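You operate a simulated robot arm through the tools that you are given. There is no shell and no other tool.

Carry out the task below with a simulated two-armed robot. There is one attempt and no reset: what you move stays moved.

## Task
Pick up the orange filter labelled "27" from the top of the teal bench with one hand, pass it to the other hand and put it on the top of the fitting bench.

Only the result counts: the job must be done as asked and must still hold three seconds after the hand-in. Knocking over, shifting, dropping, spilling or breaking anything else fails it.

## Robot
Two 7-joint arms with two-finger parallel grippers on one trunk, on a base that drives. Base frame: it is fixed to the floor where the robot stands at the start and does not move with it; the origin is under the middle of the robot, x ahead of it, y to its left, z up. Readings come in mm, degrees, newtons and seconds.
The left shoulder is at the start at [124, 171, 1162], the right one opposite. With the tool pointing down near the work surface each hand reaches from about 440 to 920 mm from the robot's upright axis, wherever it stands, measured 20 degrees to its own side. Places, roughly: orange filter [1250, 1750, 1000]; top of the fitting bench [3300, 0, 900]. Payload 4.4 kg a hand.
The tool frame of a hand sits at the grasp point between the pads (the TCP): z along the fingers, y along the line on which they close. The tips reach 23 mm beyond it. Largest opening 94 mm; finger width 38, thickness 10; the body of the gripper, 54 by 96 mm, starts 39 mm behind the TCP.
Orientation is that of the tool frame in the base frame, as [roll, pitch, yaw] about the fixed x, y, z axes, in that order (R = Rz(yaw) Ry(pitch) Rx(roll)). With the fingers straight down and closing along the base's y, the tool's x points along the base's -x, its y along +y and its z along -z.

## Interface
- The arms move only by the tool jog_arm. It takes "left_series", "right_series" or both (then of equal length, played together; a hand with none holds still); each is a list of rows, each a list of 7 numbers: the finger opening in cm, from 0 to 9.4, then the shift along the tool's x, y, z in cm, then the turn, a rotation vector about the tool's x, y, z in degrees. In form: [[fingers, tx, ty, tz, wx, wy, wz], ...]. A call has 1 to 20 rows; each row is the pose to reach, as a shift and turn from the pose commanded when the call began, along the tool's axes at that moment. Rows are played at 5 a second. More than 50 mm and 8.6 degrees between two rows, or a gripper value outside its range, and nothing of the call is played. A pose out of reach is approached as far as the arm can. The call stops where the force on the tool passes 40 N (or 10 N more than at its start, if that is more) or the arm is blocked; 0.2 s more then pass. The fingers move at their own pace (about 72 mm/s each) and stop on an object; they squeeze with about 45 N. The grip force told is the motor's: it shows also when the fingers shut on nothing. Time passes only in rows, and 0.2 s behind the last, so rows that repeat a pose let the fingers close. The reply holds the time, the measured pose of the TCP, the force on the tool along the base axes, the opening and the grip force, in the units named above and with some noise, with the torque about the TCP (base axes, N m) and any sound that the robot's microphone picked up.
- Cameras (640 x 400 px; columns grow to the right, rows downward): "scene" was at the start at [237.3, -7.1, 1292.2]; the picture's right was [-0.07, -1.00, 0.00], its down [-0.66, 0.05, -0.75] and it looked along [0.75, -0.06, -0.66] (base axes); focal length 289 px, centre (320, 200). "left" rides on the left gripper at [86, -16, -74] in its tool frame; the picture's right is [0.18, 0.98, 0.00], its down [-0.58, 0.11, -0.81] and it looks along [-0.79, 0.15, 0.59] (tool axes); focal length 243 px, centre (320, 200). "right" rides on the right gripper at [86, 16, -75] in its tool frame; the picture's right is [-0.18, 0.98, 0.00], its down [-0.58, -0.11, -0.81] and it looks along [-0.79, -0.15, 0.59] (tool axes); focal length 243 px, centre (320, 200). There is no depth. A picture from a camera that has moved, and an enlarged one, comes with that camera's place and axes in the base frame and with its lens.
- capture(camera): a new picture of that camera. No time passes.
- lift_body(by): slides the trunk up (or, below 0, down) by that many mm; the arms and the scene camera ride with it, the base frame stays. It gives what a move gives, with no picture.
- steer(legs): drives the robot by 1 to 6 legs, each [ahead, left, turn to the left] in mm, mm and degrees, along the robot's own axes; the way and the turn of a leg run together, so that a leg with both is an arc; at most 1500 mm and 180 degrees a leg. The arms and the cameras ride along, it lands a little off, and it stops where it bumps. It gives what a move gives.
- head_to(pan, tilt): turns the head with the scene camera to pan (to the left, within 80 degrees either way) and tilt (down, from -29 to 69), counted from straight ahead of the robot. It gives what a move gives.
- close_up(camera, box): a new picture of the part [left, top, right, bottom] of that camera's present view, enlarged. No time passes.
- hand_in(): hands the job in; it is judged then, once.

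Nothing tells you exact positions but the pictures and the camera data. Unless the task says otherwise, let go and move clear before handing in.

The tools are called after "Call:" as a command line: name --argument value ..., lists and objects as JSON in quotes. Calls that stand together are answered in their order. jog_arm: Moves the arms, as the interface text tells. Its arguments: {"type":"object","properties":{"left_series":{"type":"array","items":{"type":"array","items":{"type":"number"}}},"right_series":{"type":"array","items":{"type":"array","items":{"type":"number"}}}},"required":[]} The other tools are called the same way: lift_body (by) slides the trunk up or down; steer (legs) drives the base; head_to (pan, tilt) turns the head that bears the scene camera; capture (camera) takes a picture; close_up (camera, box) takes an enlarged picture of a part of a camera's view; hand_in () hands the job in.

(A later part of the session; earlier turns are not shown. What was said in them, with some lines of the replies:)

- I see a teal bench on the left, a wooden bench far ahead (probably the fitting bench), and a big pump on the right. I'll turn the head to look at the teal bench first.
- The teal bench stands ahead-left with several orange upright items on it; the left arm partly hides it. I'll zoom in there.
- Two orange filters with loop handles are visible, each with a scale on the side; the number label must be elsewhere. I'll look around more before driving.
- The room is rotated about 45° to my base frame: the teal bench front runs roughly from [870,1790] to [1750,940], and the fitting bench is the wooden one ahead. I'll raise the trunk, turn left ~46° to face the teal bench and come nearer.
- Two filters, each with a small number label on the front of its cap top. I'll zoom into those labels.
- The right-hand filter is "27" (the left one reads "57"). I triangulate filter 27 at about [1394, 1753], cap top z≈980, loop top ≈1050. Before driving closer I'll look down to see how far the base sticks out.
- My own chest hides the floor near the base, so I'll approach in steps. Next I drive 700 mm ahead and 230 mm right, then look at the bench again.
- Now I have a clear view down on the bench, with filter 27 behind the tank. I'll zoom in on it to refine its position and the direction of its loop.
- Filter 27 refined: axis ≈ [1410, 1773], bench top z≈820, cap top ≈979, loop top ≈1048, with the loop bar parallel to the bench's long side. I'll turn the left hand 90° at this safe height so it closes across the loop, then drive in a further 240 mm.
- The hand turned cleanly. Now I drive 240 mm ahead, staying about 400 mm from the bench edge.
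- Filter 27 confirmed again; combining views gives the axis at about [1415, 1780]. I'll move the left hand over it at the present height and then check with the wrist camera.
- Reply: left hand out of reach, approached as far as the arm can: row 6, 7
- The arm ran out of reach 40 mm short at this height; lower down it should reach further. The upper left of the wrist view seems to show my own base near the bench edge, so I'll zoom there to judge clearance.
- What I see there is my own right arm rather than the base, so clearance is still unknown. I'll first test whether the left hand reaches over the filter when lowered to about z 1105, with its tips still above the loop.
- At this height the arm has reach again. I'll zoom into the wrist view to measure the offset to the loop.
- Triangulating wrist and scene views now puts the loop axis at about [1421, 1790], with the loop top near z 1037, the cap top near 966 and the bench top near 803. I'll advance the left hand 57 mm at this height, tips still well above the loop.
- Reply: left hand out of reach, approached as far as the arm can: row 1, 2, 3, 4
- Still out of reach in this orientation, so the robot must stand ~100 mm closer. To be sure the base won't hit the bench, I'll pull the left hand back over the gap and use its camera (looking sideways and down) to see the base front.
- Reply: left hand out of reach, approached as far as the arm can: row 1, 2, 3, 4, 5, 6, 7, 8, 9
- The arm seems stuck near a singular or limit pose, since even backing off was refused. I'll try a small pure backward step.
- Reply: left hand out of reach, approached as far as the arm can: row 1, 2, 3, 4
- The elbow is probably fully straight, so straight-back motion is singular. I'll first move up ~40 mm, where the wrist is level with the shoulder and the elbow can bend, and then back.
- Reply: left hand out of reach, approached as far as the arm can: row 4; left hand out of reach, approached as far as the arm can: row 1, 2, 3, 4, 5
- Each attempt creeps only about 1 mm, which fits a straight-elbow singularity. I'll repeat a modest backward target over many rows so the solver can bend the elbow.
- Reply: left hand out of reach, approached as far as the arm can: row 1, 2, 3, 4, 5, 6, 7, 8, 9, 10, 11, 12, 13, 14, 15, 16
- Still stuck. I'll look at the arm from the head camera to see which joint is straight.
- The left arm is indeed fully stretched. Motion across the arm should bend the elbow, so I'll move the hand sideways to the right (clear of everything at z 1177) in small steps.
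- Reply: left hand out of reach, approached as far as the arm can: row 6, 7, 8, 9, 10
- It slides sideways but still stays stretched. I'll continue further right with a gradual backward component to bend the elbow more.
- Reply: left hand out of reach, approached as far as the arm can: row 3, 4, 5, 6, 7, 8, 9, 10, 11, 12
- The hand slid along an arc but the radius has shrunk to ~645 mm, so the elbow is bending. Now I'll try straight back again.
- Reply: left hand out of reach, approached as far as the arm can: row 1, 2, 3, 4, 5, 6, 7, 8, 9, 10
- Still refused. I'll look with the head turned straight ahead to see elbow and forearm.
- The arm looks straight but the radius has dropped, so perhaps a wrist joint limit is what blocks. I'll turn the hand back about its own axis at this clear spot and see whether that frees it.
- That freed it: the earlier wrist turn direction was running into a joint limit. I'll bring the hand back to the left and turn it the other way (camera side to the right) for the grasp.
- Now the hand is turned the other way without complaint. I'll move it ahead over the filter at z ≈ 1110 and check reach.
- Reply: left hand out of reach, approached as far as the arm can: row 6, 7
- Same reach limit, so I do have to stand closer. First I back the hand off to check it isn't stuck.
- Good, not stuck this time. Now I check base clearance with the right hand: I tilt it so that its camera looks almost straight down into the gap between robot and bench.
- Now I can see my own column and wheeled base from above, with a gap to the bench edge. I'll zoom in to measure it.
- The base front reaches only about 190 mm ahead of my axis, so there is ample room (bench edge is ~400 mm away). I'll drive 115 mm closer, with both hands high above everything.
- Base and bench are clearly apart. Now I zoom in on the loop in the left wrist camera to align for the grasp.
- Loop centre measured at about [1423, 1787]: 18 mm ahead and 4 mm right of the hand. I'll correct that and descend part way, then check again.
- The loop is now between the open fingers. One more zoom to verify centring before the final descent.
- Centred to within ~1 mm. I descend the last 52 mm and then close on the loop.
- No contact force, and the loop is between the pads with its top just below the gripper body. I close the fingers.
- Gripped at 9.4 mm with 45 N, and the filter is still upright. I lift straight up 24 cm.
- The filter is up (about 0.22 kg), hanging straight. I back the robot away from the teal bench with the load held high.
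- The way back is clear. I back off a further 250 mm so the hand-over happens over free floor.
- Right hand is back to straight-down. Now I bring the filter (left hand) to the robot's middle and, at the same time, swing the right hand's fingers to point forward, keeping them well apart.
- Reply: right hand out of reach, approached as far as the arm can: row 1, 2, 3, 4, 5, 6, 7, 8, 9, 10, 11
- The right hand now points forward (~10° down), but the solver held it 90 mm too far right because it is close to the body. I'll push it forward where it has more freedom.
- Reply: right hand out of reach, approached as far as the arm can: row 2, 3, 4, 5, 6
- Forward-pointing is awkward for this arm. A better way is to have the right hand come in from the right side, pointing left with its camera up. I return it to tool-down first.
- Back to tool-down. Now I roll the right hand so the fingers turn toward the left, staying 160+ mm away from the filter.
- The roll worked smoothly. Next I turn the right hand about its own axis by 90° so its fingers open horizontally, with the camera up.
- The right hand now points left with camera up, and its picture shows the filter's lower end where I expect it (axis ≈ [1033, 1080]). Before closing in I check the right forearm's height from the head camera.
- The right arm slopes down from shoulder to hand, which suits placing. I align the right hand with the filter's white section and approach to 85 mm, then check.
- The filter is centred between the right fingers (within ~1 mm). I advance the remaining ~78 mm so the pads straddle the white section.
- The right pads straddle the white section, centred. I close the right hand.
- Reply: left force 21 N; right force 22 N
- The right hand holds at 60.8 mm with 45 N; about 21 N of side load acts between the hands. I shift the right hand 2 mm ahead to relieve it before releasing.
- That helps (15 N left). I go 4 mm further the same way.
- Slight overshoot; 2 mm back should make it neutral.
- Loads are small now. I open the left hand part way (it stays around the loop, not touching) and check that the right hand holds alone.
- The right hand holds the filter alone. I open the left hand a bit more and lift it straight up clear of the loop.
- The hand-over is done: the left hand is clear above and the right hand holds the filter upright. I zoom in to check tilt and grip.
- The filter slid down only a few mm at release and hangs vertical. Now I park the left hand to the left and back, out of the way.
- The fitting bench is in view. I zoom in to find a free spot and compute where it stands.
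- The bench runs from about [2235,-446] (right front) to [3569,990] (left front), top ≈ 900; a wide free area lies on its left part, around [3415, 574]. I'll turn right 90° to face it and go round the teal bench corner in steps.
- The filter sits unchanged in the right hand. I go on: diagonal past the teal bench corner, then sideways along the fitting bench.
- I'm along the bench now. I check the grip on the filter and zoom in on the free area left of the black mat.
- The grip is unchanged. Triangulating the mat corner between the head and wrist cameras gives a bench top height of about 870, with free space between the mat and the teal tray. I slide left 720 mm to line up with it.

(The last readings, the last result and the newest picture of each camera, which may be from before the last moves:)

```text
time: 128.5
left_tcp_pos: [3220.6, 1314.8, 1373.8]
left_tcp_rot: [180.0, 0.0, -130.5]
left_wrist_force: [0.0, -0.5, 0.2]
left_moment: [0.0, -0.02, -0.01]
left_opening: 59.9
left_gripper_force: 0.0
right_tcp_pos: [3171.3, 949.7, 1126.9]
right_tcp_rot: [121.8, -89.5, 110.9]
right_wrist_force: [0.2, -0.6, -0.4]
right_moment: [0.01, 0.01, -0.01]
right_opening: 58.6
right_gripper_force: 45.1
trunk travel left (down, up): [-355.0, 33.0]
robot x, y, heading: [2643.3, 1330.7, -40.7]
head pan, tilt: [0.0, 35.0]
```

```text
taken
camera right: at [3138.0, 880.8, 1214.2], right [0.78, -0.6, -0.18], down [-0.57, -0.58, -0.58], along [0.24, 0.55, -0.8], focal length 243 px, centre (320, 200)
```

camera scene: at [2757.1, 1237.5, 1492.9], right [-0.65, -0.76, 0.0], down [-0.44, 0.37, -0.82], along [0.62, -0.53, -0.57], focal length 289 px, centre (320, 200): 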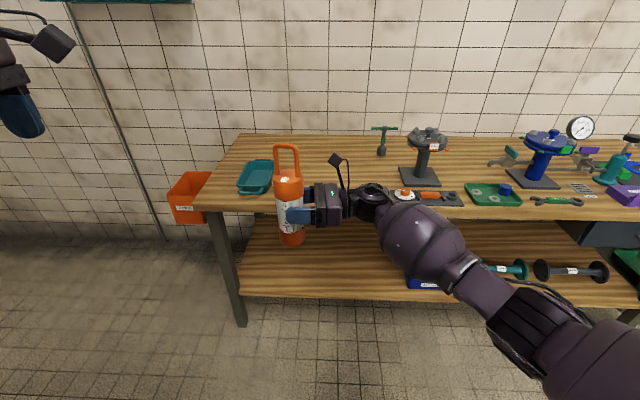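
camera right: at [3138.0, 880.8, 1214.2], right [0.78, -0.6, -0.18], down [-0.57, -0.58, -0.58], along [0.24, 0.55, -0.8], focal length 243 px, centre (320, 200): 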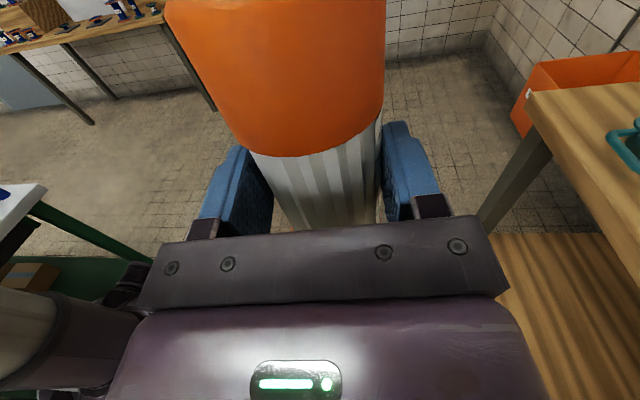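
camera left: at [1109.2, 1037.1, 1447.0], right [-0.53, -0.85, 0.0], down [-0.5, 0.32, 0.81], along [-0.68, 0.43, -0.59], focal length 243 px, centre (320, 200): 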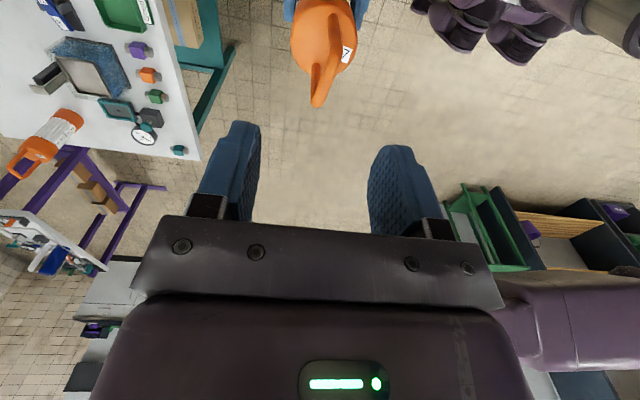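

I'm lined up opposite the free area, though strafing turned me about 2°. I zoom in to measure the bench corner, tray and mat from here.

Call:
close_up --camera "scene" --box '[160, 120, 320, 220]'

Call:
close_up --camera "scene" --box '[310, 115, 480, 221]'

```text
4.00 times, centred on (240, 170) of scene
camera zoom: at [2757.1, 1237.5, 1492.9], right [-0.65, -0.76, 0.0], down [-0.44, 0.37, -0.82], along [0.62, -0.53, -0.57], focal length 1157 px, centre (640, 320)
```

zoom: 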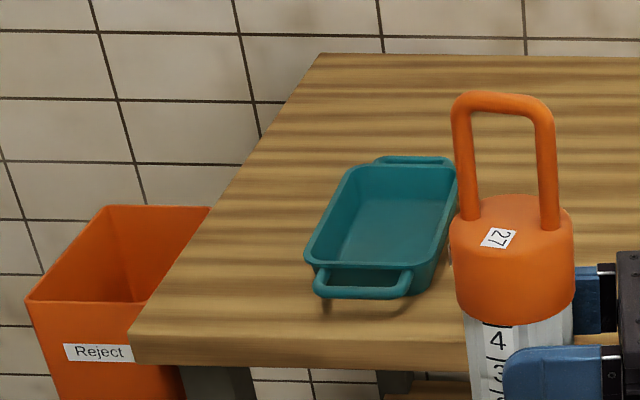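

```text
3.76 times, centred on (395, 168) of scene
camera zoom: at [2757.1, 1237.5, 1492.9], right [-0.65, -0.76, 0.0], down [-0.44, 0.37, -0.82], along [0.62, -0.53, -0.57], focal length 1089 px, centre (38, 320)
```

zoom: 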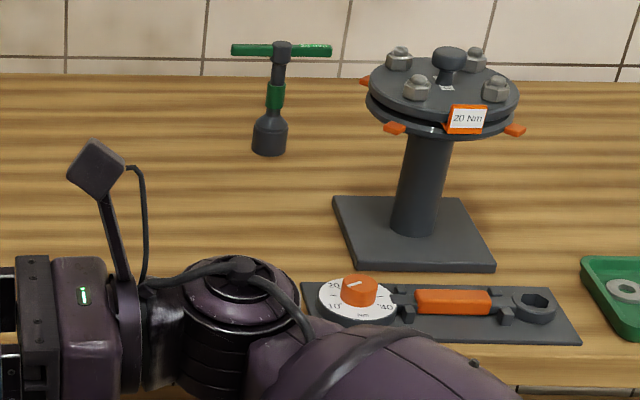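

Measurements agree: tray starts at bench coordinate 1820 mm, mat ends at 1340 mm, and I aim for 1620 mm, 170 mm in from the front edge (≈ [3529, 578]). I square up and drive most of the way in.

Call:
steer --legs '[[0, 0, -2.1], [350, -12, 0]]'

Call:
capture --camera "scene"

Call:
capture --camera "right"

```text
time: 131.2
left_tcp_pos: [3465.8, 1051.5, 1374.0]
left_tcp_rot: [180.0, 0.0, -132.5]
left_wrist_force: [-0.1, -0.2, 0.0]
left_moment: [-0.01, 0.0, -0.01]
left_opening: 60.0
left_gripper_force: 0.1
right_tcp_pos: [3403.6, 689.1, 1128.0]
right_tcp_rot: [123.2, -89.5, 107.5]
right_wrist_force: [1.0, -0.4, -1.1]
right_moment: [0.0, 0.02, 0.01]
right_opening: 58.3
right_gripper_force: 45.0
trunk travel left (down, up): [-355.0, 33.0]
robot x, y, heading: [2893.4, 1091.3, -42.6]
head pan, tilt: [0.0, 35.0]
```

```text
taken
camera scene: at [2999.9, 991.3, 1492.7], right [-0.68, -0.74, 0.0], down [-0.42, 0.39, -0.82], along [0.6, -0.55, -0.57], focal length 289 px, centre (320, 200)
```

scene: 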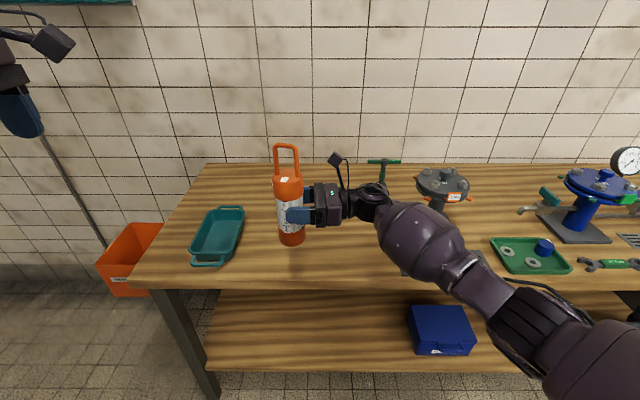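

```text
taken
camera right: at [3368.3, 621.9, 1213.8], right [0.76, -0.62, -0.18], down [-0.59, -0.56, -0.58], along [0.26, 0.55, -0.8], focal length 243 px, centre (320, 200)
```

right: 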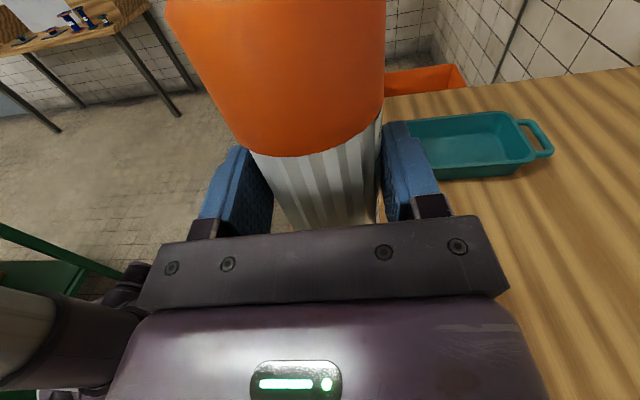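

Tracking well: the filter is right over the bench's front edge now. I drive the last 165 mm.

Call:
steer --legs '[[165, 0, 0]]'

Call:
head_to --pan 0 --tilt 42

Call:
capture --camera "scene"

Call:
capture --camera "right"

Call:
capture --camera "left"

```text
time: 132.6
left_tcp_pos: [3587.1, 945.1, 1374.2]
left_tcp_rot: [-179.9, 0.0, -132.3]
left_wrist_force: [-0.3, -0.1, 0.3]
left_moment: [0.0, 0.0, 0.01]
left_opening: 60.1
left_gripper_force: 0.1
right_tcp_pos: [3526.0, 581.4, 1128.2]
right_tcp_rot: [125.0, -89.5, 105.9]
right_wrist_force: [0.6, -0.2, -0.3]
right_moment: [-0.04, 0.05, 0.0]
right_opening: 58.6
right_gripper_force: 44.6
trunk travel left (down, up): [-355.0, 33.0]
robot x, y, heading: [3014.3, 981.0, -42.6]
head pan, tilt: [0.0, 35.0]
```

```text
time: 133.3
left_tcp_pos: [3585.5, 943.5, 1374.4]
left_tcp_rot: [179.9, 0.0, -132.4]
left_wrist_force: [0.3, 0.7, 1.0]
left_moment: [0.02, 0.01, 0.0]
left_opening: 60.2
left_gripper_force: 0.1
right_tcp_pos: [3525.1, 581.2, 1128.2]
right_tcp_rot: [121.3, -89.5, 109.6]
right_wrist_force: [-0.9, 0.0, -0.6]
right_moment: [-0.04, 0.02, 0.0]
right_opening: 58.2
right_gripper_force: 45.3
trunk travel left (down, up): [-355.0, 33.0]
robot x, y, heading: [3015.5, 984.4, -41.9]
head pan, tilt: [0.0, 42.0]
```

```text
taken
camera scene: at [3116.3, 885.7, 1482.4], right [-0.67, -0.74, 0.0], down [-0.49, 0.45, -0.74], along [0.55, -0.5, -0.67], focal length 289 px, centre (320, 200)
```

scene: 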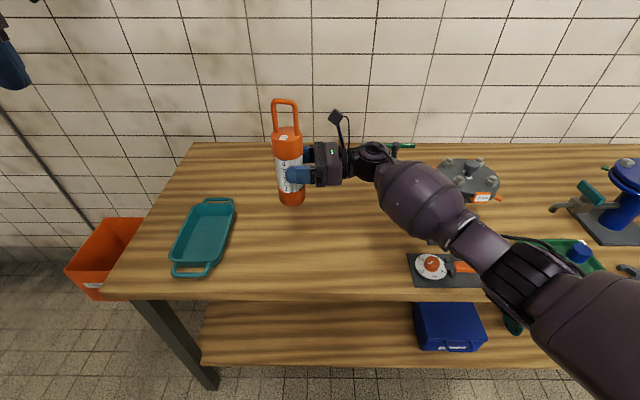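

```text
taken
camera right: at [3489.2, 514.4, 1214.2], right [0.76, -0.62, -0.18], down [-0.59, -0.56, -0.58], along [0.26, 0.55, -0.8], focal length 243 px, centre (320, 200)
```

right: 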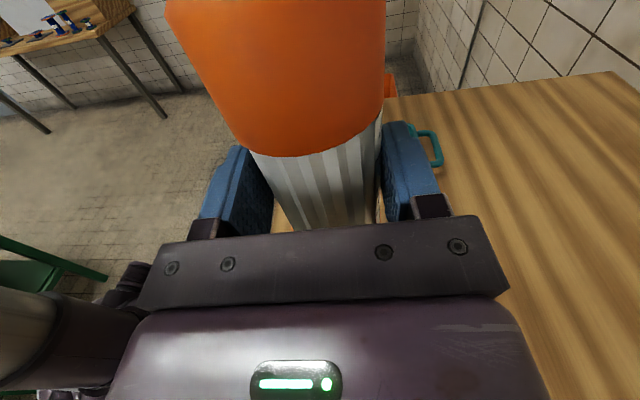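

```text
taken
camera left: at [3539.4, 869.7, 1449.1], right [-0.85, 0.53, 0.0], down [0.31, 0.5, 0.81], along [0.42, 0.69, -0.59], focal length 243 px, centre (320, 200)
```

left: 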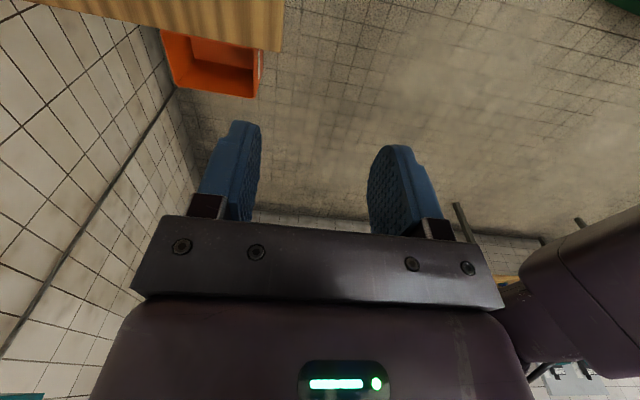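

The filter hovers over the free spot. I zoom in to measure how high its base is above the bench.

Call:
close_up --camera "scene" --box '[240, 90, 400, 220]'

Call:
close_up --camera "scene" --box '[260, 160, 324, 212]'

```text
3.08 times, centred on (320, 155) of scene
camera zoom: at [3116.3, 885.7, 1482.4], right [-0.67, -0.74, 0.0], down [-0.49, 0.45, -0.74], along [0.55, -0.5, -0.67], focal length 890 px, centre (320, 338)
```

zoom: 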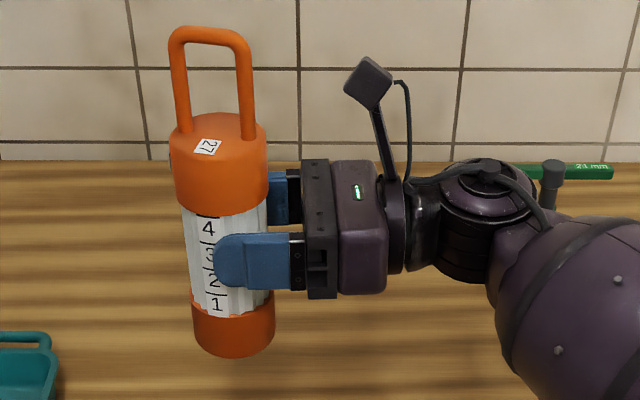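

```text
7.69 times, centred on (292, 186) of scene
camera zoom: at [3116.3, 885.7, 1482.4], right [-0.67, -0.74, 0.0], down [-0.49, 0.45, -0.74], along [0.55, -0.5, -0.67], focal length 2224 px, centre (535, 308)
```

zoom: 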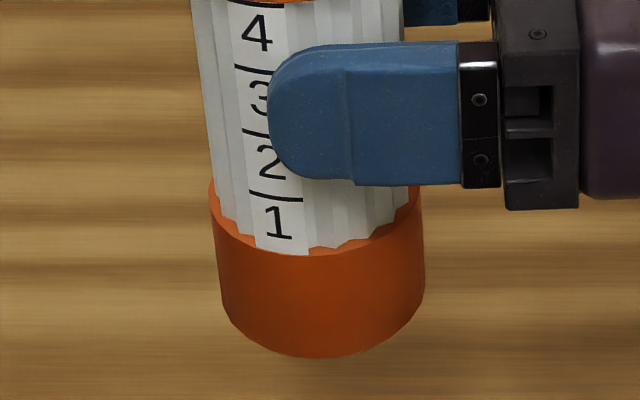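

Base is roughly 165 mm above the bench top. I lower the trunk 135 mm, leaving a safe margin for a fine, force-watched descent with the arm.

Call:
lift_body --by -135

Call:
capture --camera "scene"

Call:
capture --camera "right"

```text
time: 134.9
left_tcp_pos: [3585.1, 945.1, 1238.6]
left_tcp_rot: [-179.9, 0.0, -132.3]
left_wrist_force: [-0.2, 0.2, -0.1]
left_moment: [-0.01, -0.01, -0.03]
left_opening: 59.8
left_gripper_force: 0.1
right_tcp_pos: [3523.7, 581.4, 994.7]
right_tcp_rot: [114.7, -89.3, 116.3]
right_wrist_force: [-0.8, -0.1, 0.4]
right_moment: [-0.08, 0.03, -0.02]
right_opening: 58.5
right_gripper_force: 45.3
trunk travel left (down, up): [-220.0, 168.0]
robot x, y, heading: [3011.3, 981.5, -42.3]
head pan, tilt: [0.0, 42.0]
```

```text
taken
camera scene: at [3157.2, 848.5, 1341.6], right [-0.67, -0.74, 0.0], down [-0.49, 0.45, -0.74], along [0.55, -0.5, -0.67], focal length 289 px, centre (320, 200)
```

scene: 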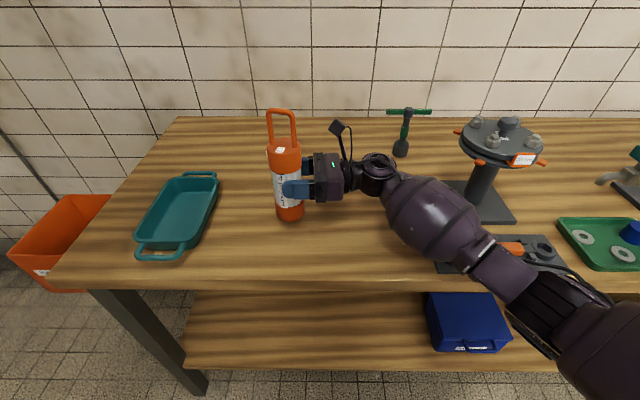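

```text
taken
camera right: at [3488.9, 514.8, 1081.0], right [0.76, -0.62, -0.17], down [-0.59, -0.56, -0.58], along [0.26, 0.55, -0.8], focal length 243 px, centre (320, 200)
```

right: 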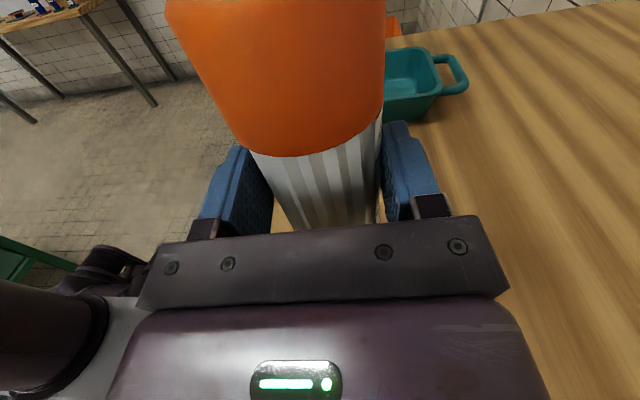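

The filter is now close above the wood. I zoom in on its base to judge the remaining gap.

Call:
close_up --camera "scene" --box '[250, 170, 330, 235]'

Call:
close_up --camera "right" --box '[230, 130, 430, 255]'

```text
6.15 times, centred on (290, 202) of scene
camera zoom: at [3157.2, 848.5, 1341.6], right [-0.67, -0.74, 0.0], down [-0.49, 0.45, -0.74], along [0.55, -0.5, -0.67], focal length 1780 px, centre (505, 185)
```

zoom: 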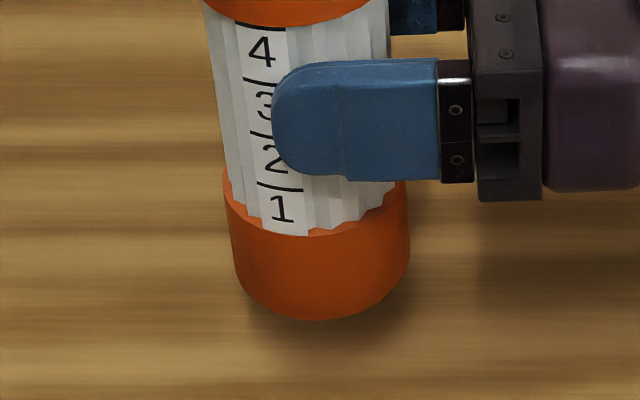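

```text
3.20 times, centred on (330, 192) of right
camera zoom: at [3488.9, 514.8, 1081.0], right [0.76, -0.62, -0.17], down [-0.59, -0.56, -0.58], along [0.26, 0.55, -0.8], focal length 776 px, centre (288, 224)
```

zoom: 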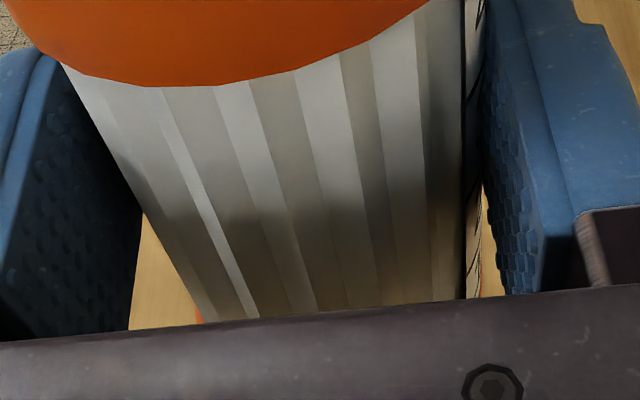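

A contact shadow shows, so the gap is small. I lower with the arm (tool −x is down), 15 mm first, watching the force.

Call:
jog_arm --right_series '[[3, -0.5, 0, 0, 0, 0, 0], [3, -1.0, 0, 0, 0, 0, 0], [3, -1.5, 0, 0, 0, 0, 0], [3, -1.5, 0, 0, 0, 0, 0]]'

Call:
close_up --camera "scene" --box '[250, 170, 330, 235]'

```text
time: 135.9
left_tcp_pos: [3586.2, 944.4, 1239.5]
left_tcp_rot: [-179.9, 0.0, -132.3]
left_wrist_force: [-0.3, 0.6, 0.1]
left_moment: [0.01, -0.02, 0.0]
left_opening: 60.0
left_gripper_force: 0.0
right_tcp_pos: [3526.4, 581.2, 978.2]
right_tcp_rot: [122.5, -89.5, 108.3]
right_wrist_force: [-0.3, 0.5, 0.8]
right_moment: [-0.04, 0.02, 0.03]
right_opening: 58.6
right_gripper_force: 45.3
trunk travel left (down, up): [-220.0, 168.0]
robot x, y, heading: [3013.4, 979.7, -42.6]
head pan, tilt: [0.0, 42.0]
```

```text
6.15 times, centred on (290, 202) of scene
camera zoom: at [3158.0, 847.8, 1341.2], right [-0.67, -0.74, 0.0], down [-0.5, 0.45, -0.74], along [0.55, -0.5, -0.67], focal length 1780 px, centre (505, 185)
```

zoom: 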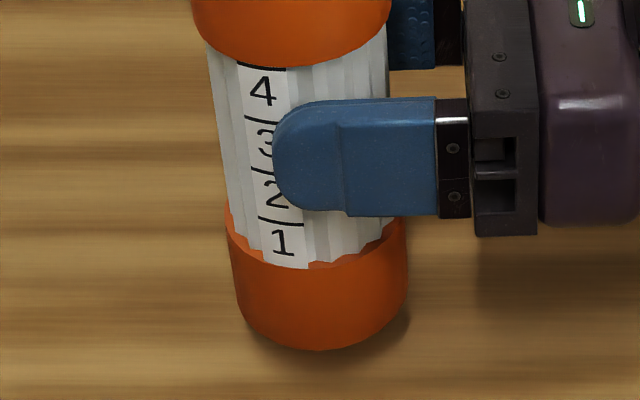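

Nearly down; I continue with 3 mm steps.

Call:
jog_arm --right_series '[[3, -0.3, 0, 0, 0, 0, 0], [3, -0.6, 0, 0, 0, 0, 0], [3, -0.8, 0, 0, 0, 0, 0], [3, -0.8, 0, 0, 0, 0, 0]]'

Call:
close_up --camera "scene" --box '[250, 170, 330, 235]'

```text
time: 136.9
left_tcp_pos: [3585.3, 944.4, 1238.9]
left_tcp_rot: [-180.0, 0.0, -132.3]
left_wrist_force: [0.5, -0.2, 0.1]
left_moment: [0.0, 0.02, 0.01]
left_opening: 60.2
left_gripper_force: 0.0
right_tcp_pos: [3525.6, 581.6, 969.1]
right_tcp_rot: [123.2, -89.5, 107.9]
right_wrist_force: [0.1, 0.7, 0.2]
right_moment: [0.0, 0.01, -0.01]
right_opening: 58.2
right_gripper_force: 44.5
trunk travel left (down, up): [-220.0, 168.0]
robot x, y, heading: [3011.2, 979.2, -42.3]
head pan, tilt: [0.0, 42.0]
```

```text
6.15 times, centred on (290, 202) of scene
camera zoom: at [3158.0, 847.8, 1341.2], right [-0.67, -0.74, 0.0], down [-0.5, 0.45, -0.74], along [0.55, -0.5, -0.67], focal length 1780 px, centre (505, 185)
```

zoom: 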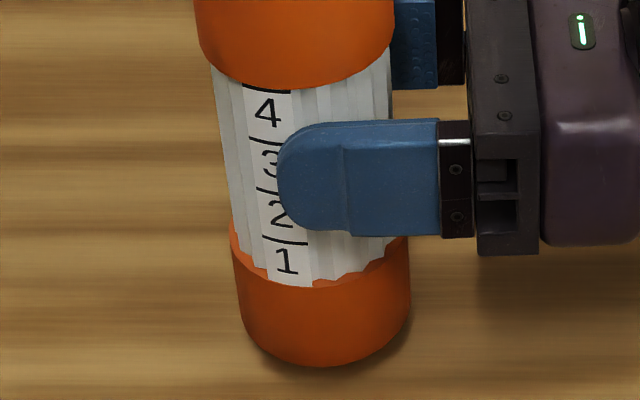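

Still no contact force. Next 6 mm in 2 mm steps.

Call:
jog_arm --right_series '[[3, -0.2, 0, 0, 0, 0, 0], [3, -0.4, 0, 0, 0, 0, 0], [3, -0.6, 0, 0, 0, 0, 0], [3, -0.6, 0, 0, 0, 0, 0]]'

Call:
close_up --camera "scene" --box '[250, 170, 330, 235]'

```text
time: 137.9
left_tcp_pos: [3585.7, 944.4, 1239.7]
left_tcp_rot: [179.9, 0.0, -132.2]
left_wrist_force: [-0.6, 0.6, 0.2]
left_moment: [-0.07, 0.01, -0.01]
left_opening: 59.8
left_gripper_force: 0.0
right_tcp_pos: [3524.3, 581.4, 963.3]
right_tcp_rot: [121.5, -89.4, 109.3]
right_wrist_force: [0.2, -0.5, 0.3]
right_moment: [-0.04, 0.01, -0.02]
right_opening: 58.3
right_gripper_force: 45.0
trunk travel left (down, up): [-220.0, 168.0]
robot x, y, heading: [3011.6, 980.1, -42.5]
head pan, tilt: [0.0, 42.0]
```

```text
6.15 times, centred on (290, 202) of scene
camera zoom: at [3158.0, 847.8, 1341.2], right [-0.67, -0.74, 0.0], down [-0.5, 0.45, -0.74], along [0.55, -0.5, -0.67], focal length 1780 px, centre (505, 185)
```

zoom: 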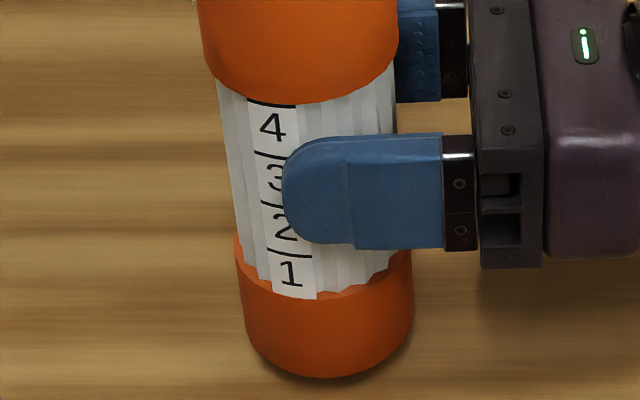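

Call:
jog_arm --right_series '[[3, -0.2, 0, 0, 0, 0, 0], [3, -0.4, 0, 0, 0, 0, 0], [3, -0.4, 0, 0, 0, 0, 0]]'

Call:
close_up --camera "scene" --box '[250, 170, 330, 235]'

```text
time: 138.7
left_tcp_pos: [3585.1, 944.8, 1239.0]
left_tcp_rot: [-180.0, 0.1, -132.3]
left_wrist_force: [-0.4, 0.6, -0.8]
left_moment: [-0.01, -0.01, 0.01]
left_opening: 60.2
left_gripper_force: 0.1
right_tcp_pos: [3524.6, 582.1, 961.0]
right_tcp_rot: [122.1, -89.6, 108.8]
right_wrist_force: [0.1, -0.2, -0.2]
right_moment: [-0.03, 0.0, 0.0]
right_opening: 58.5
right_gripper_force: 44.7
trunk travel left (down, up): [-220.0, 168.0]
robot x, y, heading: [3011.8, 984.4, -42.4]
head pan, tilt: [0.0, 42.0]
```

```text
6.15 times, centred on (290, 202) of scene
camera zoom: at [3158.0, 847.8, 1341.2], right [-0.67, -0.74, 0.0], down [-0.5, 0.45, -0.74], along [0.55, -0.5, -0.67], focal length 1780 px, centre (505, 185)
```

zoom: 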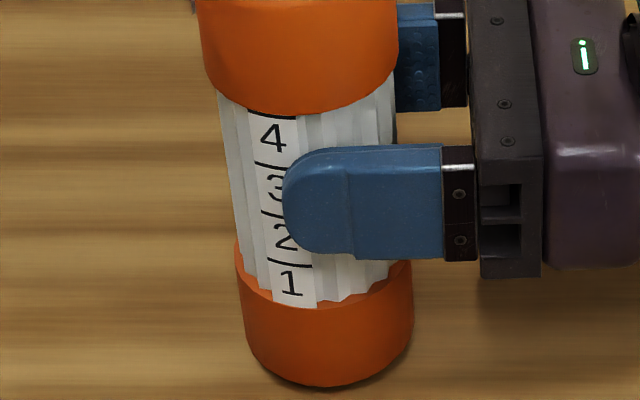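

Call:
jog_arm --right_series '[[3, -0.2, 0, 0, 0, 0, 0], [3, -0.4, 0, 0, 0, 0, 0], [3, -0.4, 0, 0, 0, 0, 0]]'

Call:
close_up --camera "scene" --box '[250, 190, 330, 255]'

```text
time: 139.5
left_tcp_pos: [3586.8, 944.5, 1239.3]
left_tcp_rot: [179.9, 0.0, -132.4]
left_wrist_force: [-0.1, 0.7, -0.4]
left_moment: [-0.01, 0.01, 0.0]
left_opening: 59.5
left_gripper_force: 0.0
right_tcp_pos: [3523.8, 581.5, 956.4]
right_tcp_rot: [123.3, -89.5, 107.8]
right_wrist_force: [0.2, -0.6, -0.5]
right_moment: [0.01, 0.02, -0.02]
right_opening: 58.5
right_gripper_force: 45.0
trunk travel left (down, up): [-220.0, 168.0]
robot x, y, heading: [3012.1, 980.2, -42.6]
head pan, tilt: [0.0, 42.0]
```

```text
6.15 times, centred on (290, 222) of scene
camera zoom: at [3158.0, 847.8, 1341.2], right [-0.67, -0.74, 0.0], down [-0.5, 0.45, -0.74], along [0.55, -0.5, -0.67], focal length 1780 px, centre (505, 62)
```

zoom: 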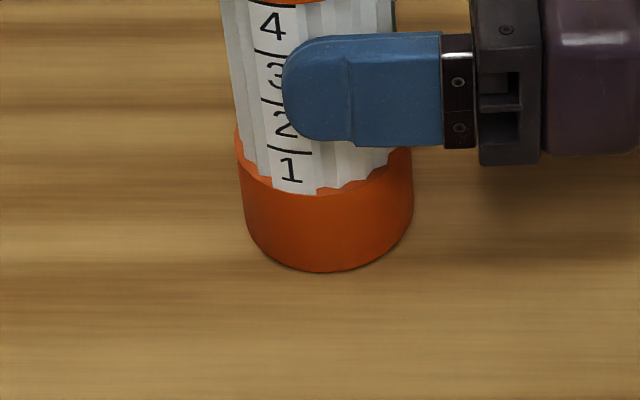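

Almost touching. I continue in 1 mm steps.

Call:
jog_arm --right_series '[[3, -0.1, 0, 0, 0, 0, 0], [3, -0.2, 0, 0, 0, 0, 0], [3, -0.2, 0, 0, 0, 0, 0]]'

Call:
close_up --camera "scene" --box '[250, 190, 330, 255]'

```text
time: 140.3
left_tcp_pos: [3585.6, 946.2, 1239.1]
left_tcp_rot: [-179.9, 0.1, -132.2]
left_wrist_force: [0.2, -0.2, 0.1]
left_moment: [-0.02, 0.01, 0.02]
left_opening: 60.1
left_gripper_force: 0.0
right_tcp_pos: [3524.8, 581.6, 955.9]
right_tcp_rot: [108.3, -89.5, 122.6]
right_wrist_force: [0.2, 0.8, 7.1]
right_moment: [0.38, 0.05, -0.01]
right_opening: 58.5
right_gripper_force: 45.0
trunk travel left (down, up): [-220.0, 168.0]
robot x, y, heading: [3012.2, 981.9, -42.4]
head pan, tilt: [0.0, 42.0]
```

```text
6.15 times, centred on (290, 222) of scene
camera zoom: at [3157.3, 848.4, 1341.5], right [-0.67, -0.74, 0.0], down [-0.49, 0.45, -0.74], along [0.55, -0.5, -0.67], focal length 1780 px, centre (505, 62)
```

zoom: 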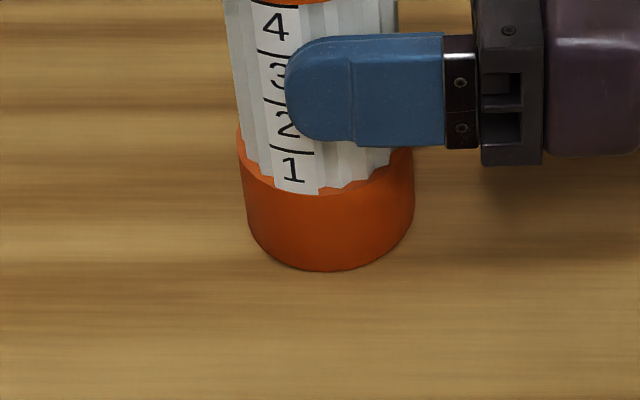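

Contact: 7 N upward, the filter stands on the bench. I open the right hand gently.

Call:
jog_arm --right_series '[[5.9, 0, 0, 0, 0, 0, 0], [6.1, 0, 0, 0, 0, 0, 0], [6.4, 0, 0, 0, 0, 0, 0], [6.8, 0, 0, 0, 0, 0, 0], [7.4, 0, 0, 0, 0, 0, 0], [8.2, 0, 0, 0, 0, 0, 0], [9.4, 0, 0, 0, 0, 0, 0], [9.4, 0, 0, 0, 0, 0, 0]]'

Call:
capture --camera "scene"

Call:
capture --camera "right"

Call:
close_up --camera "scene" --box '[240, 110, 400, 260]'

```text
time: 142.1
left_tcp_pos: [3585.6, 945.3, 1239.1]
left_tcp_rot: [180.0, -0.1, -132.3]
left_wrist_force: [1.2, -0.2, 0.4]
left_moment: [-0.01, 0.02, -0.02]
left_opening: 60.0
left_gripper_force: 0.1
right_tcp_pos: [3525.5, 580.2, 952.6]
right_tcp_rot: [121.4, -89.4, 109.6]
right_wrist_force: [0.4, -0.2, -0.2]
right_moment: [-0.03, 0.0, 0.0]
right_opening: 94.0
right_gripper_force: 0.0
trunk travel left (down, up): [-220.0, 168.0]
robot x, y, heading: [3011.3, 984.1, -42.2]
head pan, tilt: [0.0, 42.0]
```

```text
taken
camera scene: at [3157.9, 847.9, 1341.2], right [-0.67, -0.74, 0.0], down [-0.49, 0.45, -0.74], along [0.55, -0.5, -0.67], focal length 289 px, centre (320, 200)
```

scene: 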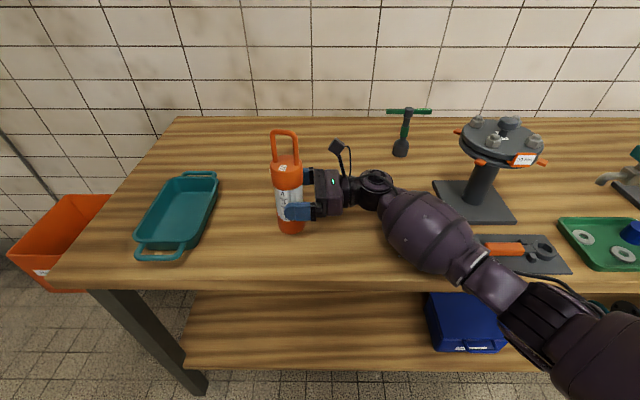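

```text
taken
camera right: at [3489.2, 513.3, 1039.8], right [0.76, -0.62, -0.18], down [-0.59, -0.56, -0.58], along [0.26, 0.55, -0.8], focal length 243 px, centre (320, 200)
```

right: 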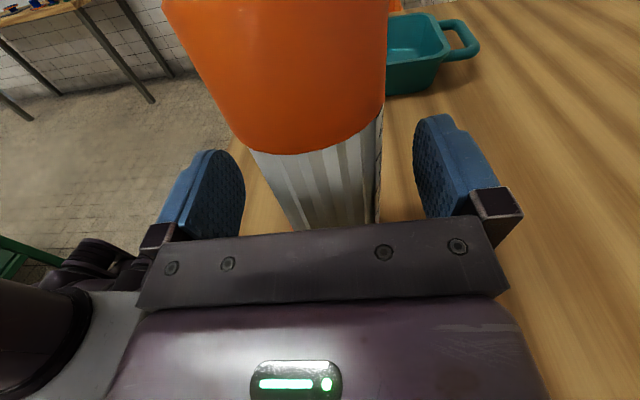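

```text
2.67 times, centred on (320, 185) of scene
camera zoom: at [3157.9, 847.9, 1341.2], right [-0.67, -0.74, 0.0], down [-0.49, 0.45, -0.74], along [0.55, -0.5, -0.67], focal length 771 px, centre (320, 240)
```

zoom: 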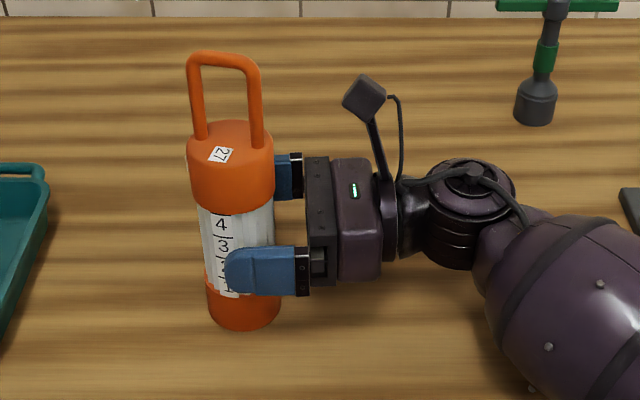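

The filter stands upright on its own with the fingers open around it. I raise the right hand straight up, first with the arm.

Call:
jog_arm --right_series '[[9.4, 1, 0, 0, 0, 0, 0], [9.4, 2, 0, 0, 0, 0, 0], [9.4, 3.5, 0, 0, 0, 0, 0], [9.4, 5, 0, 0, 0, 0, 0], [9.4, 6.5, 0, 0, 0, 0, 0], [9.4, 6.5, 0, 0, 0, 0, 0]]'

Call:
capture --camera "scene"

Call:
capture --camera "right"

```text
time: 143.5
left_tcp_pos: [3587.1, 944.9, 1239.3]
left_tcp_rot: [-179.9, -0.1, -132.2]
left_wrist_force: [0.1, -0.7, -0.8]
left_moment: [0.01, -0.03, 0.04]
left_opening: 60.0
left_gripper_force: 0.0
right_tcp_pos: [3522.8, 582.5, 1018.4]
right_tcp_rot: [121.5, -89.4, 109.4]
right_wrist_force: [-0.1, -0.1, -0.8]
right_moment: [0.03, 0.04, -0.02]
right_opening: 94.2
right_gripper_force: 0.0
trunk travel left (down, up): [-220.0, 168.0]
robot x, y, heading: [3010.6, 979.5, -42.1]
head pan, tilt: [0.0, 42.0]
```

```text
taken
camera scene: at [3158.0, 847.8, 1341.2], right [-0.67, -0.74, 0.0], down [-0.5, 0.45, -0.74], along [0.55, -0.5, -0.67], focal length 289 px, centre (320, 200)
```

scene: 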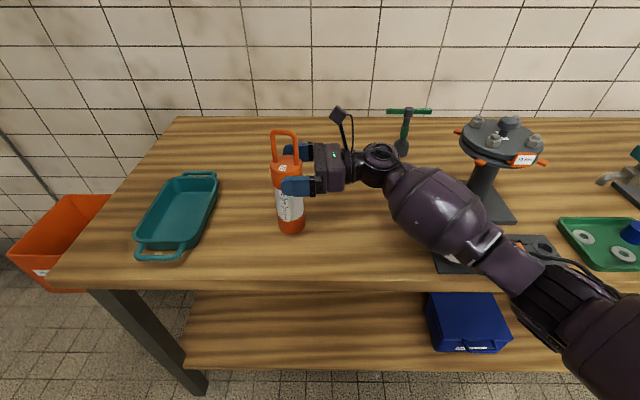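

```text
taken
camera right: at [3487.7, 515.1, 1104.3], right [0.76, -0.62, -0.18], down [-0.59, -0.56, -0.58], along [0.26, 0.55, -0.8], focal length 243 px, centre (320, 200)
```

right: 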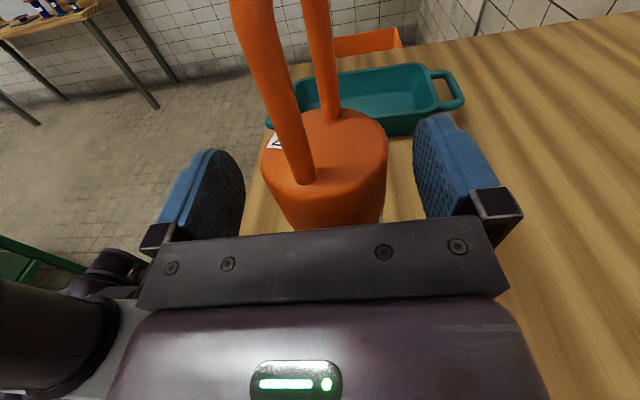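

The fingers straddle the loop freely. I raise the trunk 160 mm so the right hand goes completely above the filter.

Call:
lift_body --by 160

Call:
capture --camera "scene"

Call:
capture --camera "right"

```text
time: 145.3
left_tcp_pos: [3586.2, 945.0, 1399.8]
left_tcp_rot: [-180.0, 0.0, -132.3]
left_wrist_force: [-0.6, 0.1, -0.1]
left_moment: [-0.01, -0.01, -0.01]
left_opening: 59.9
left_gripper_force: 0.0
right_tcp_pos: [3525.0, 583.1, 1178.9]
right_tcp_rot: [123.7, -89.5, 107.3]
right_wrist_force: [0.5, 1.4, 0.1]
right_moment: [0.0, 0.01, 0.03]
right_opening: 94.1
right_gripper_force: 0.0
trunk travel left (down, up): [-380.0, 8.0]
robot x, y, heading: [3011.6, 982.2, -42.6]
head pan, tilt: [0.0, 42.0]
```

```text
taken
camera scene: at [3117.3, 884.9, 1506.6], right [-0.67, -0.74, 0.0], down [-0.5, 0.45, -0.74], along [0.55, -0.5, -0.67], focal length 289 px, centre (320, 200)
```

scene: 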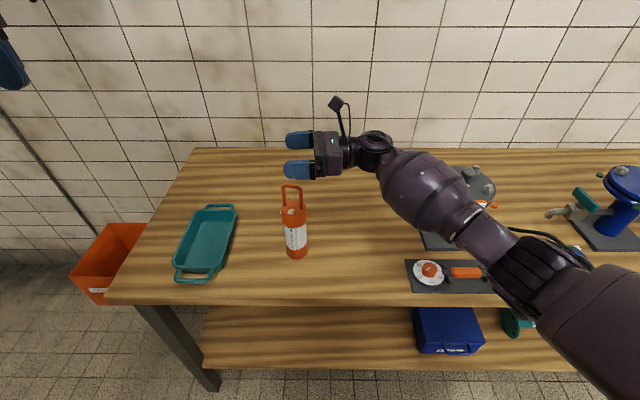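

```text
taken
camera right: at [3489.3, 514.5, 1264.9], right [0.76, -0.62, -0.18], down [-0.59, -0.56, -0.58], along [0.26, 0.55, -0.8], focal length 243 px, centre (320, 200)
```

right: 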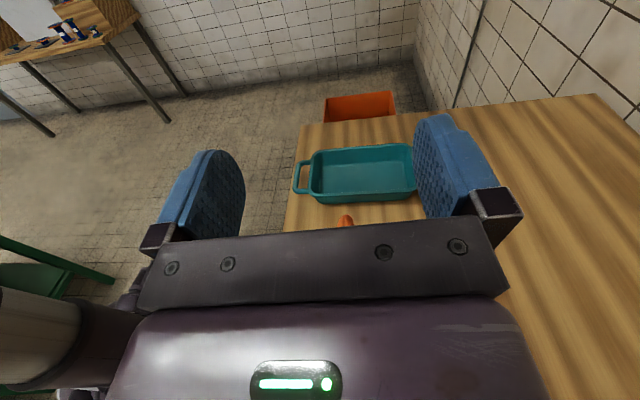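

The right hand is well clear above and the filter stands freely between tray and mat. I back the robot away from the bench.

Call:
steer --legs '[[-350, 0, 0]]'

Call:
capture --camera "scene"

Call:
head_to --pan 0 --tilt 30

Call:
capture --camera "scene"

```text
time: 147.6
left_tcp_pos: [3326.6, 1180.1, 1398.6]
left_tcp_rot: [180.0, 0.0, -132.4]
left_wrist_force: [-0.7, 0.4, -0.8]
left_moment: [-0.03, -0.01, 0.03]
left_opening: 60.3
left_gripper_force: 0.1
right_tcp_pos: [3263.0, 817.2, 1179.7]
right_tcp_rot: [119.9, -89.4, 110.9]
right_wrist_force: [-0.3, -0.1, 0.5]
right_moment: [-0.03, -0.02, 0.03]
right_opening: 94.2
right_gripper_force: 0.0
trunk travel left (down, up): [-380.0, 8.0]
robot x, y, heading: [2759.8, 1213.6, -42.8]
head pan, tilt: [0.0, 42.0]
```

```text
taken
camera scene: at [2857.0, 1121.7, 1506.7], right [-0.68, -0.74, 0.0], down [-0.49, 0.45, -0.74], along [0.55, -0.5, -0.67], focal length 289 px, centre (320, 200)
```

scene: 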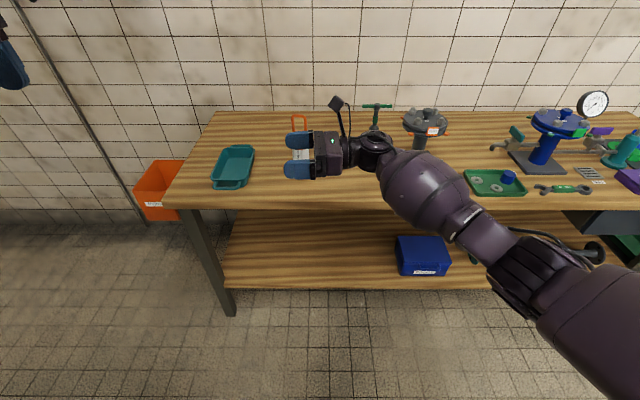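

```text
time: 148.4
left_tcp_pos: [3326.7, 1178.4, 1399.7]
left_tcp_rot: [179.9, 0.0, -132.5]
left_wrist_force: [0.1, -0.4, 0.9]
left_moment: [0.01, -0.02, 0.0]
left_opening: 60.0
left_gripper_force: 0.1
right_tcp_pos: [3264.5, 818.7, 1178.5]
right_tcp_rot: [122.1, -89.5, 108.6]
right_wrist_force: [0.4, -1.1, -0.2]
right_moment: [0.01, -0.02, 0.03]
right_opening: 93.8
right_gripper_force: 0.0
trunk travel left (down, up): [-380.0, 8.0]
robot x, y, heading: [2754.6, 1217.2, -42.6]
head pan, tilt: [0.0, 30.0]
```

```text
taken
camera scene: at [2862.9, 1116.4, 1524.9], right [-0.68, -0.74, 0.0], down [-0.37, 0.34, -0.87], along [0.64, -0.58, -0.5], focal length 289 px, centre (320, 200)
```

scene: 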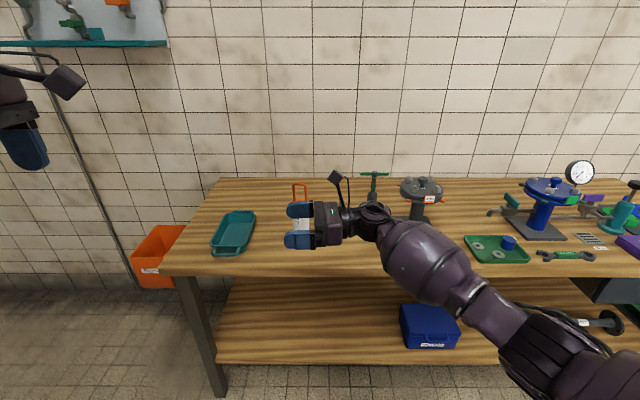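

The hand hides the filter from here; I slide 180 mm right to see it unobstructed for a final check.

Call:
steer --legs '[[0, -180, 0]]'

Call:
capture --camera "scene"

Call:
close_up --camera "scene" --box '[150, 150, 350, 275]'

```text
time: 150.6
left_tcp_pos: [3205.3, 1047.6, 1398.2]
left_tcp_rot: [180.0, 0.0, -132.2]
left_wrist_force: [0.4, 0.2, -0.2]
left_moment: [-0.02, 0.02, 0.02]
left_opening: 59.8
left_gripper_force: 0.1
right_tcp_pos: [3142.7, 685.4, 1178.2]
right_tcp_rot: [119.4, -89.5, 111.5]
right_wrist_force: [-0.9, 0.0, 0.6]
right_moment: [0.02, -0.02, 0.0]
right_opening: 93.9
right_gripper_force: 0.1
trunk travel left (down, up): [-380.0, 8.0]
robot x, y, heading: [2629.3, 1083.9, -42.4]
head pan, tilt: [0.0, 30.0]
```

```text
taken
camera scene: at [2741.1, 983.6, 1525.0], right [-0.67, -0.74, 0.0], down [-0.37, 0.34, -0.87], along [0.64, -0.58, -0.5], focal length 289 px, centre (320, 200)
```

scene: 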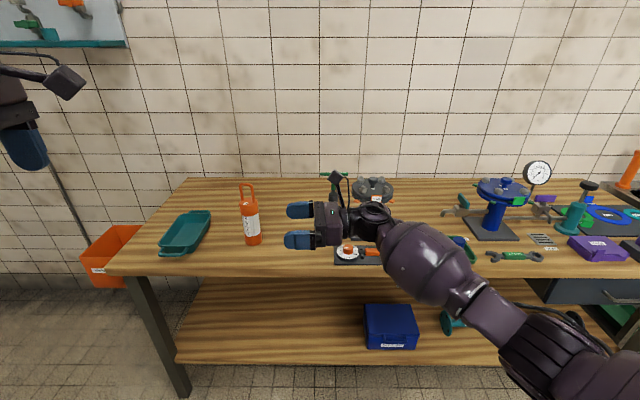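

```text
3.20 times, centred on (250, 212) of scene
camera zoom: at [2741.1, 983.6, 1525.0], right [-0.67, -0.74, 0.0], down [-0.37, 0.34, -0.87], along [0.64, -0.58, -0.5], focal length 925 px, centre (544, 160)
```

zoom: 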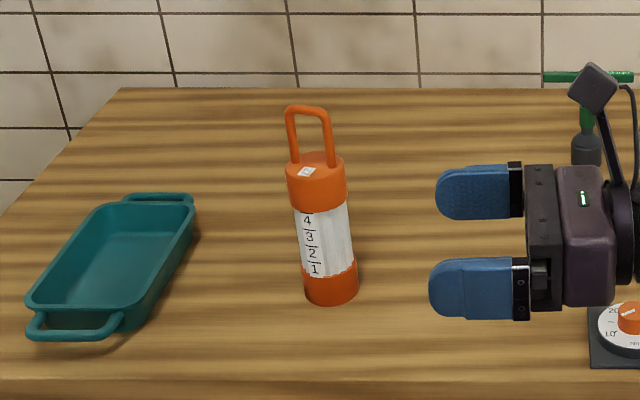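

Filter 27 stands upright on the fitting bench, between the tray and the mat. Nothing else has moved and both hands are empty and clear, so I hand in.

Call:
hand_in

```text
The job is handed in.
```

The filter labelled "27" is standing upright on top of the fitting bench, in the free space between the teal tray and the black mat. I have handed the job in, but the tool only confirmed receipt and gave no verdict.

- **Pick-up:** the left hand lifted it from the teal bench by its loop. The similar filter next to it is labelled "57" and stayed where it was.
- **Hand-over:** over free floor, the right hand took the filter by its white body and the left hand let go. The filter slid down a few millimetres in the grip at that moment, then stayed put for the drive.
- **Placing:** I lowered it until it touched the bench with about 7 N, then opened the right hand. It stood freely while I raised the hand and backed the robot away.

In the final pictures the filter is upright and both hands are empty and clear of the bench. I saw nothing else disturbed on either bench, and no unexpected contact registered while handling it.
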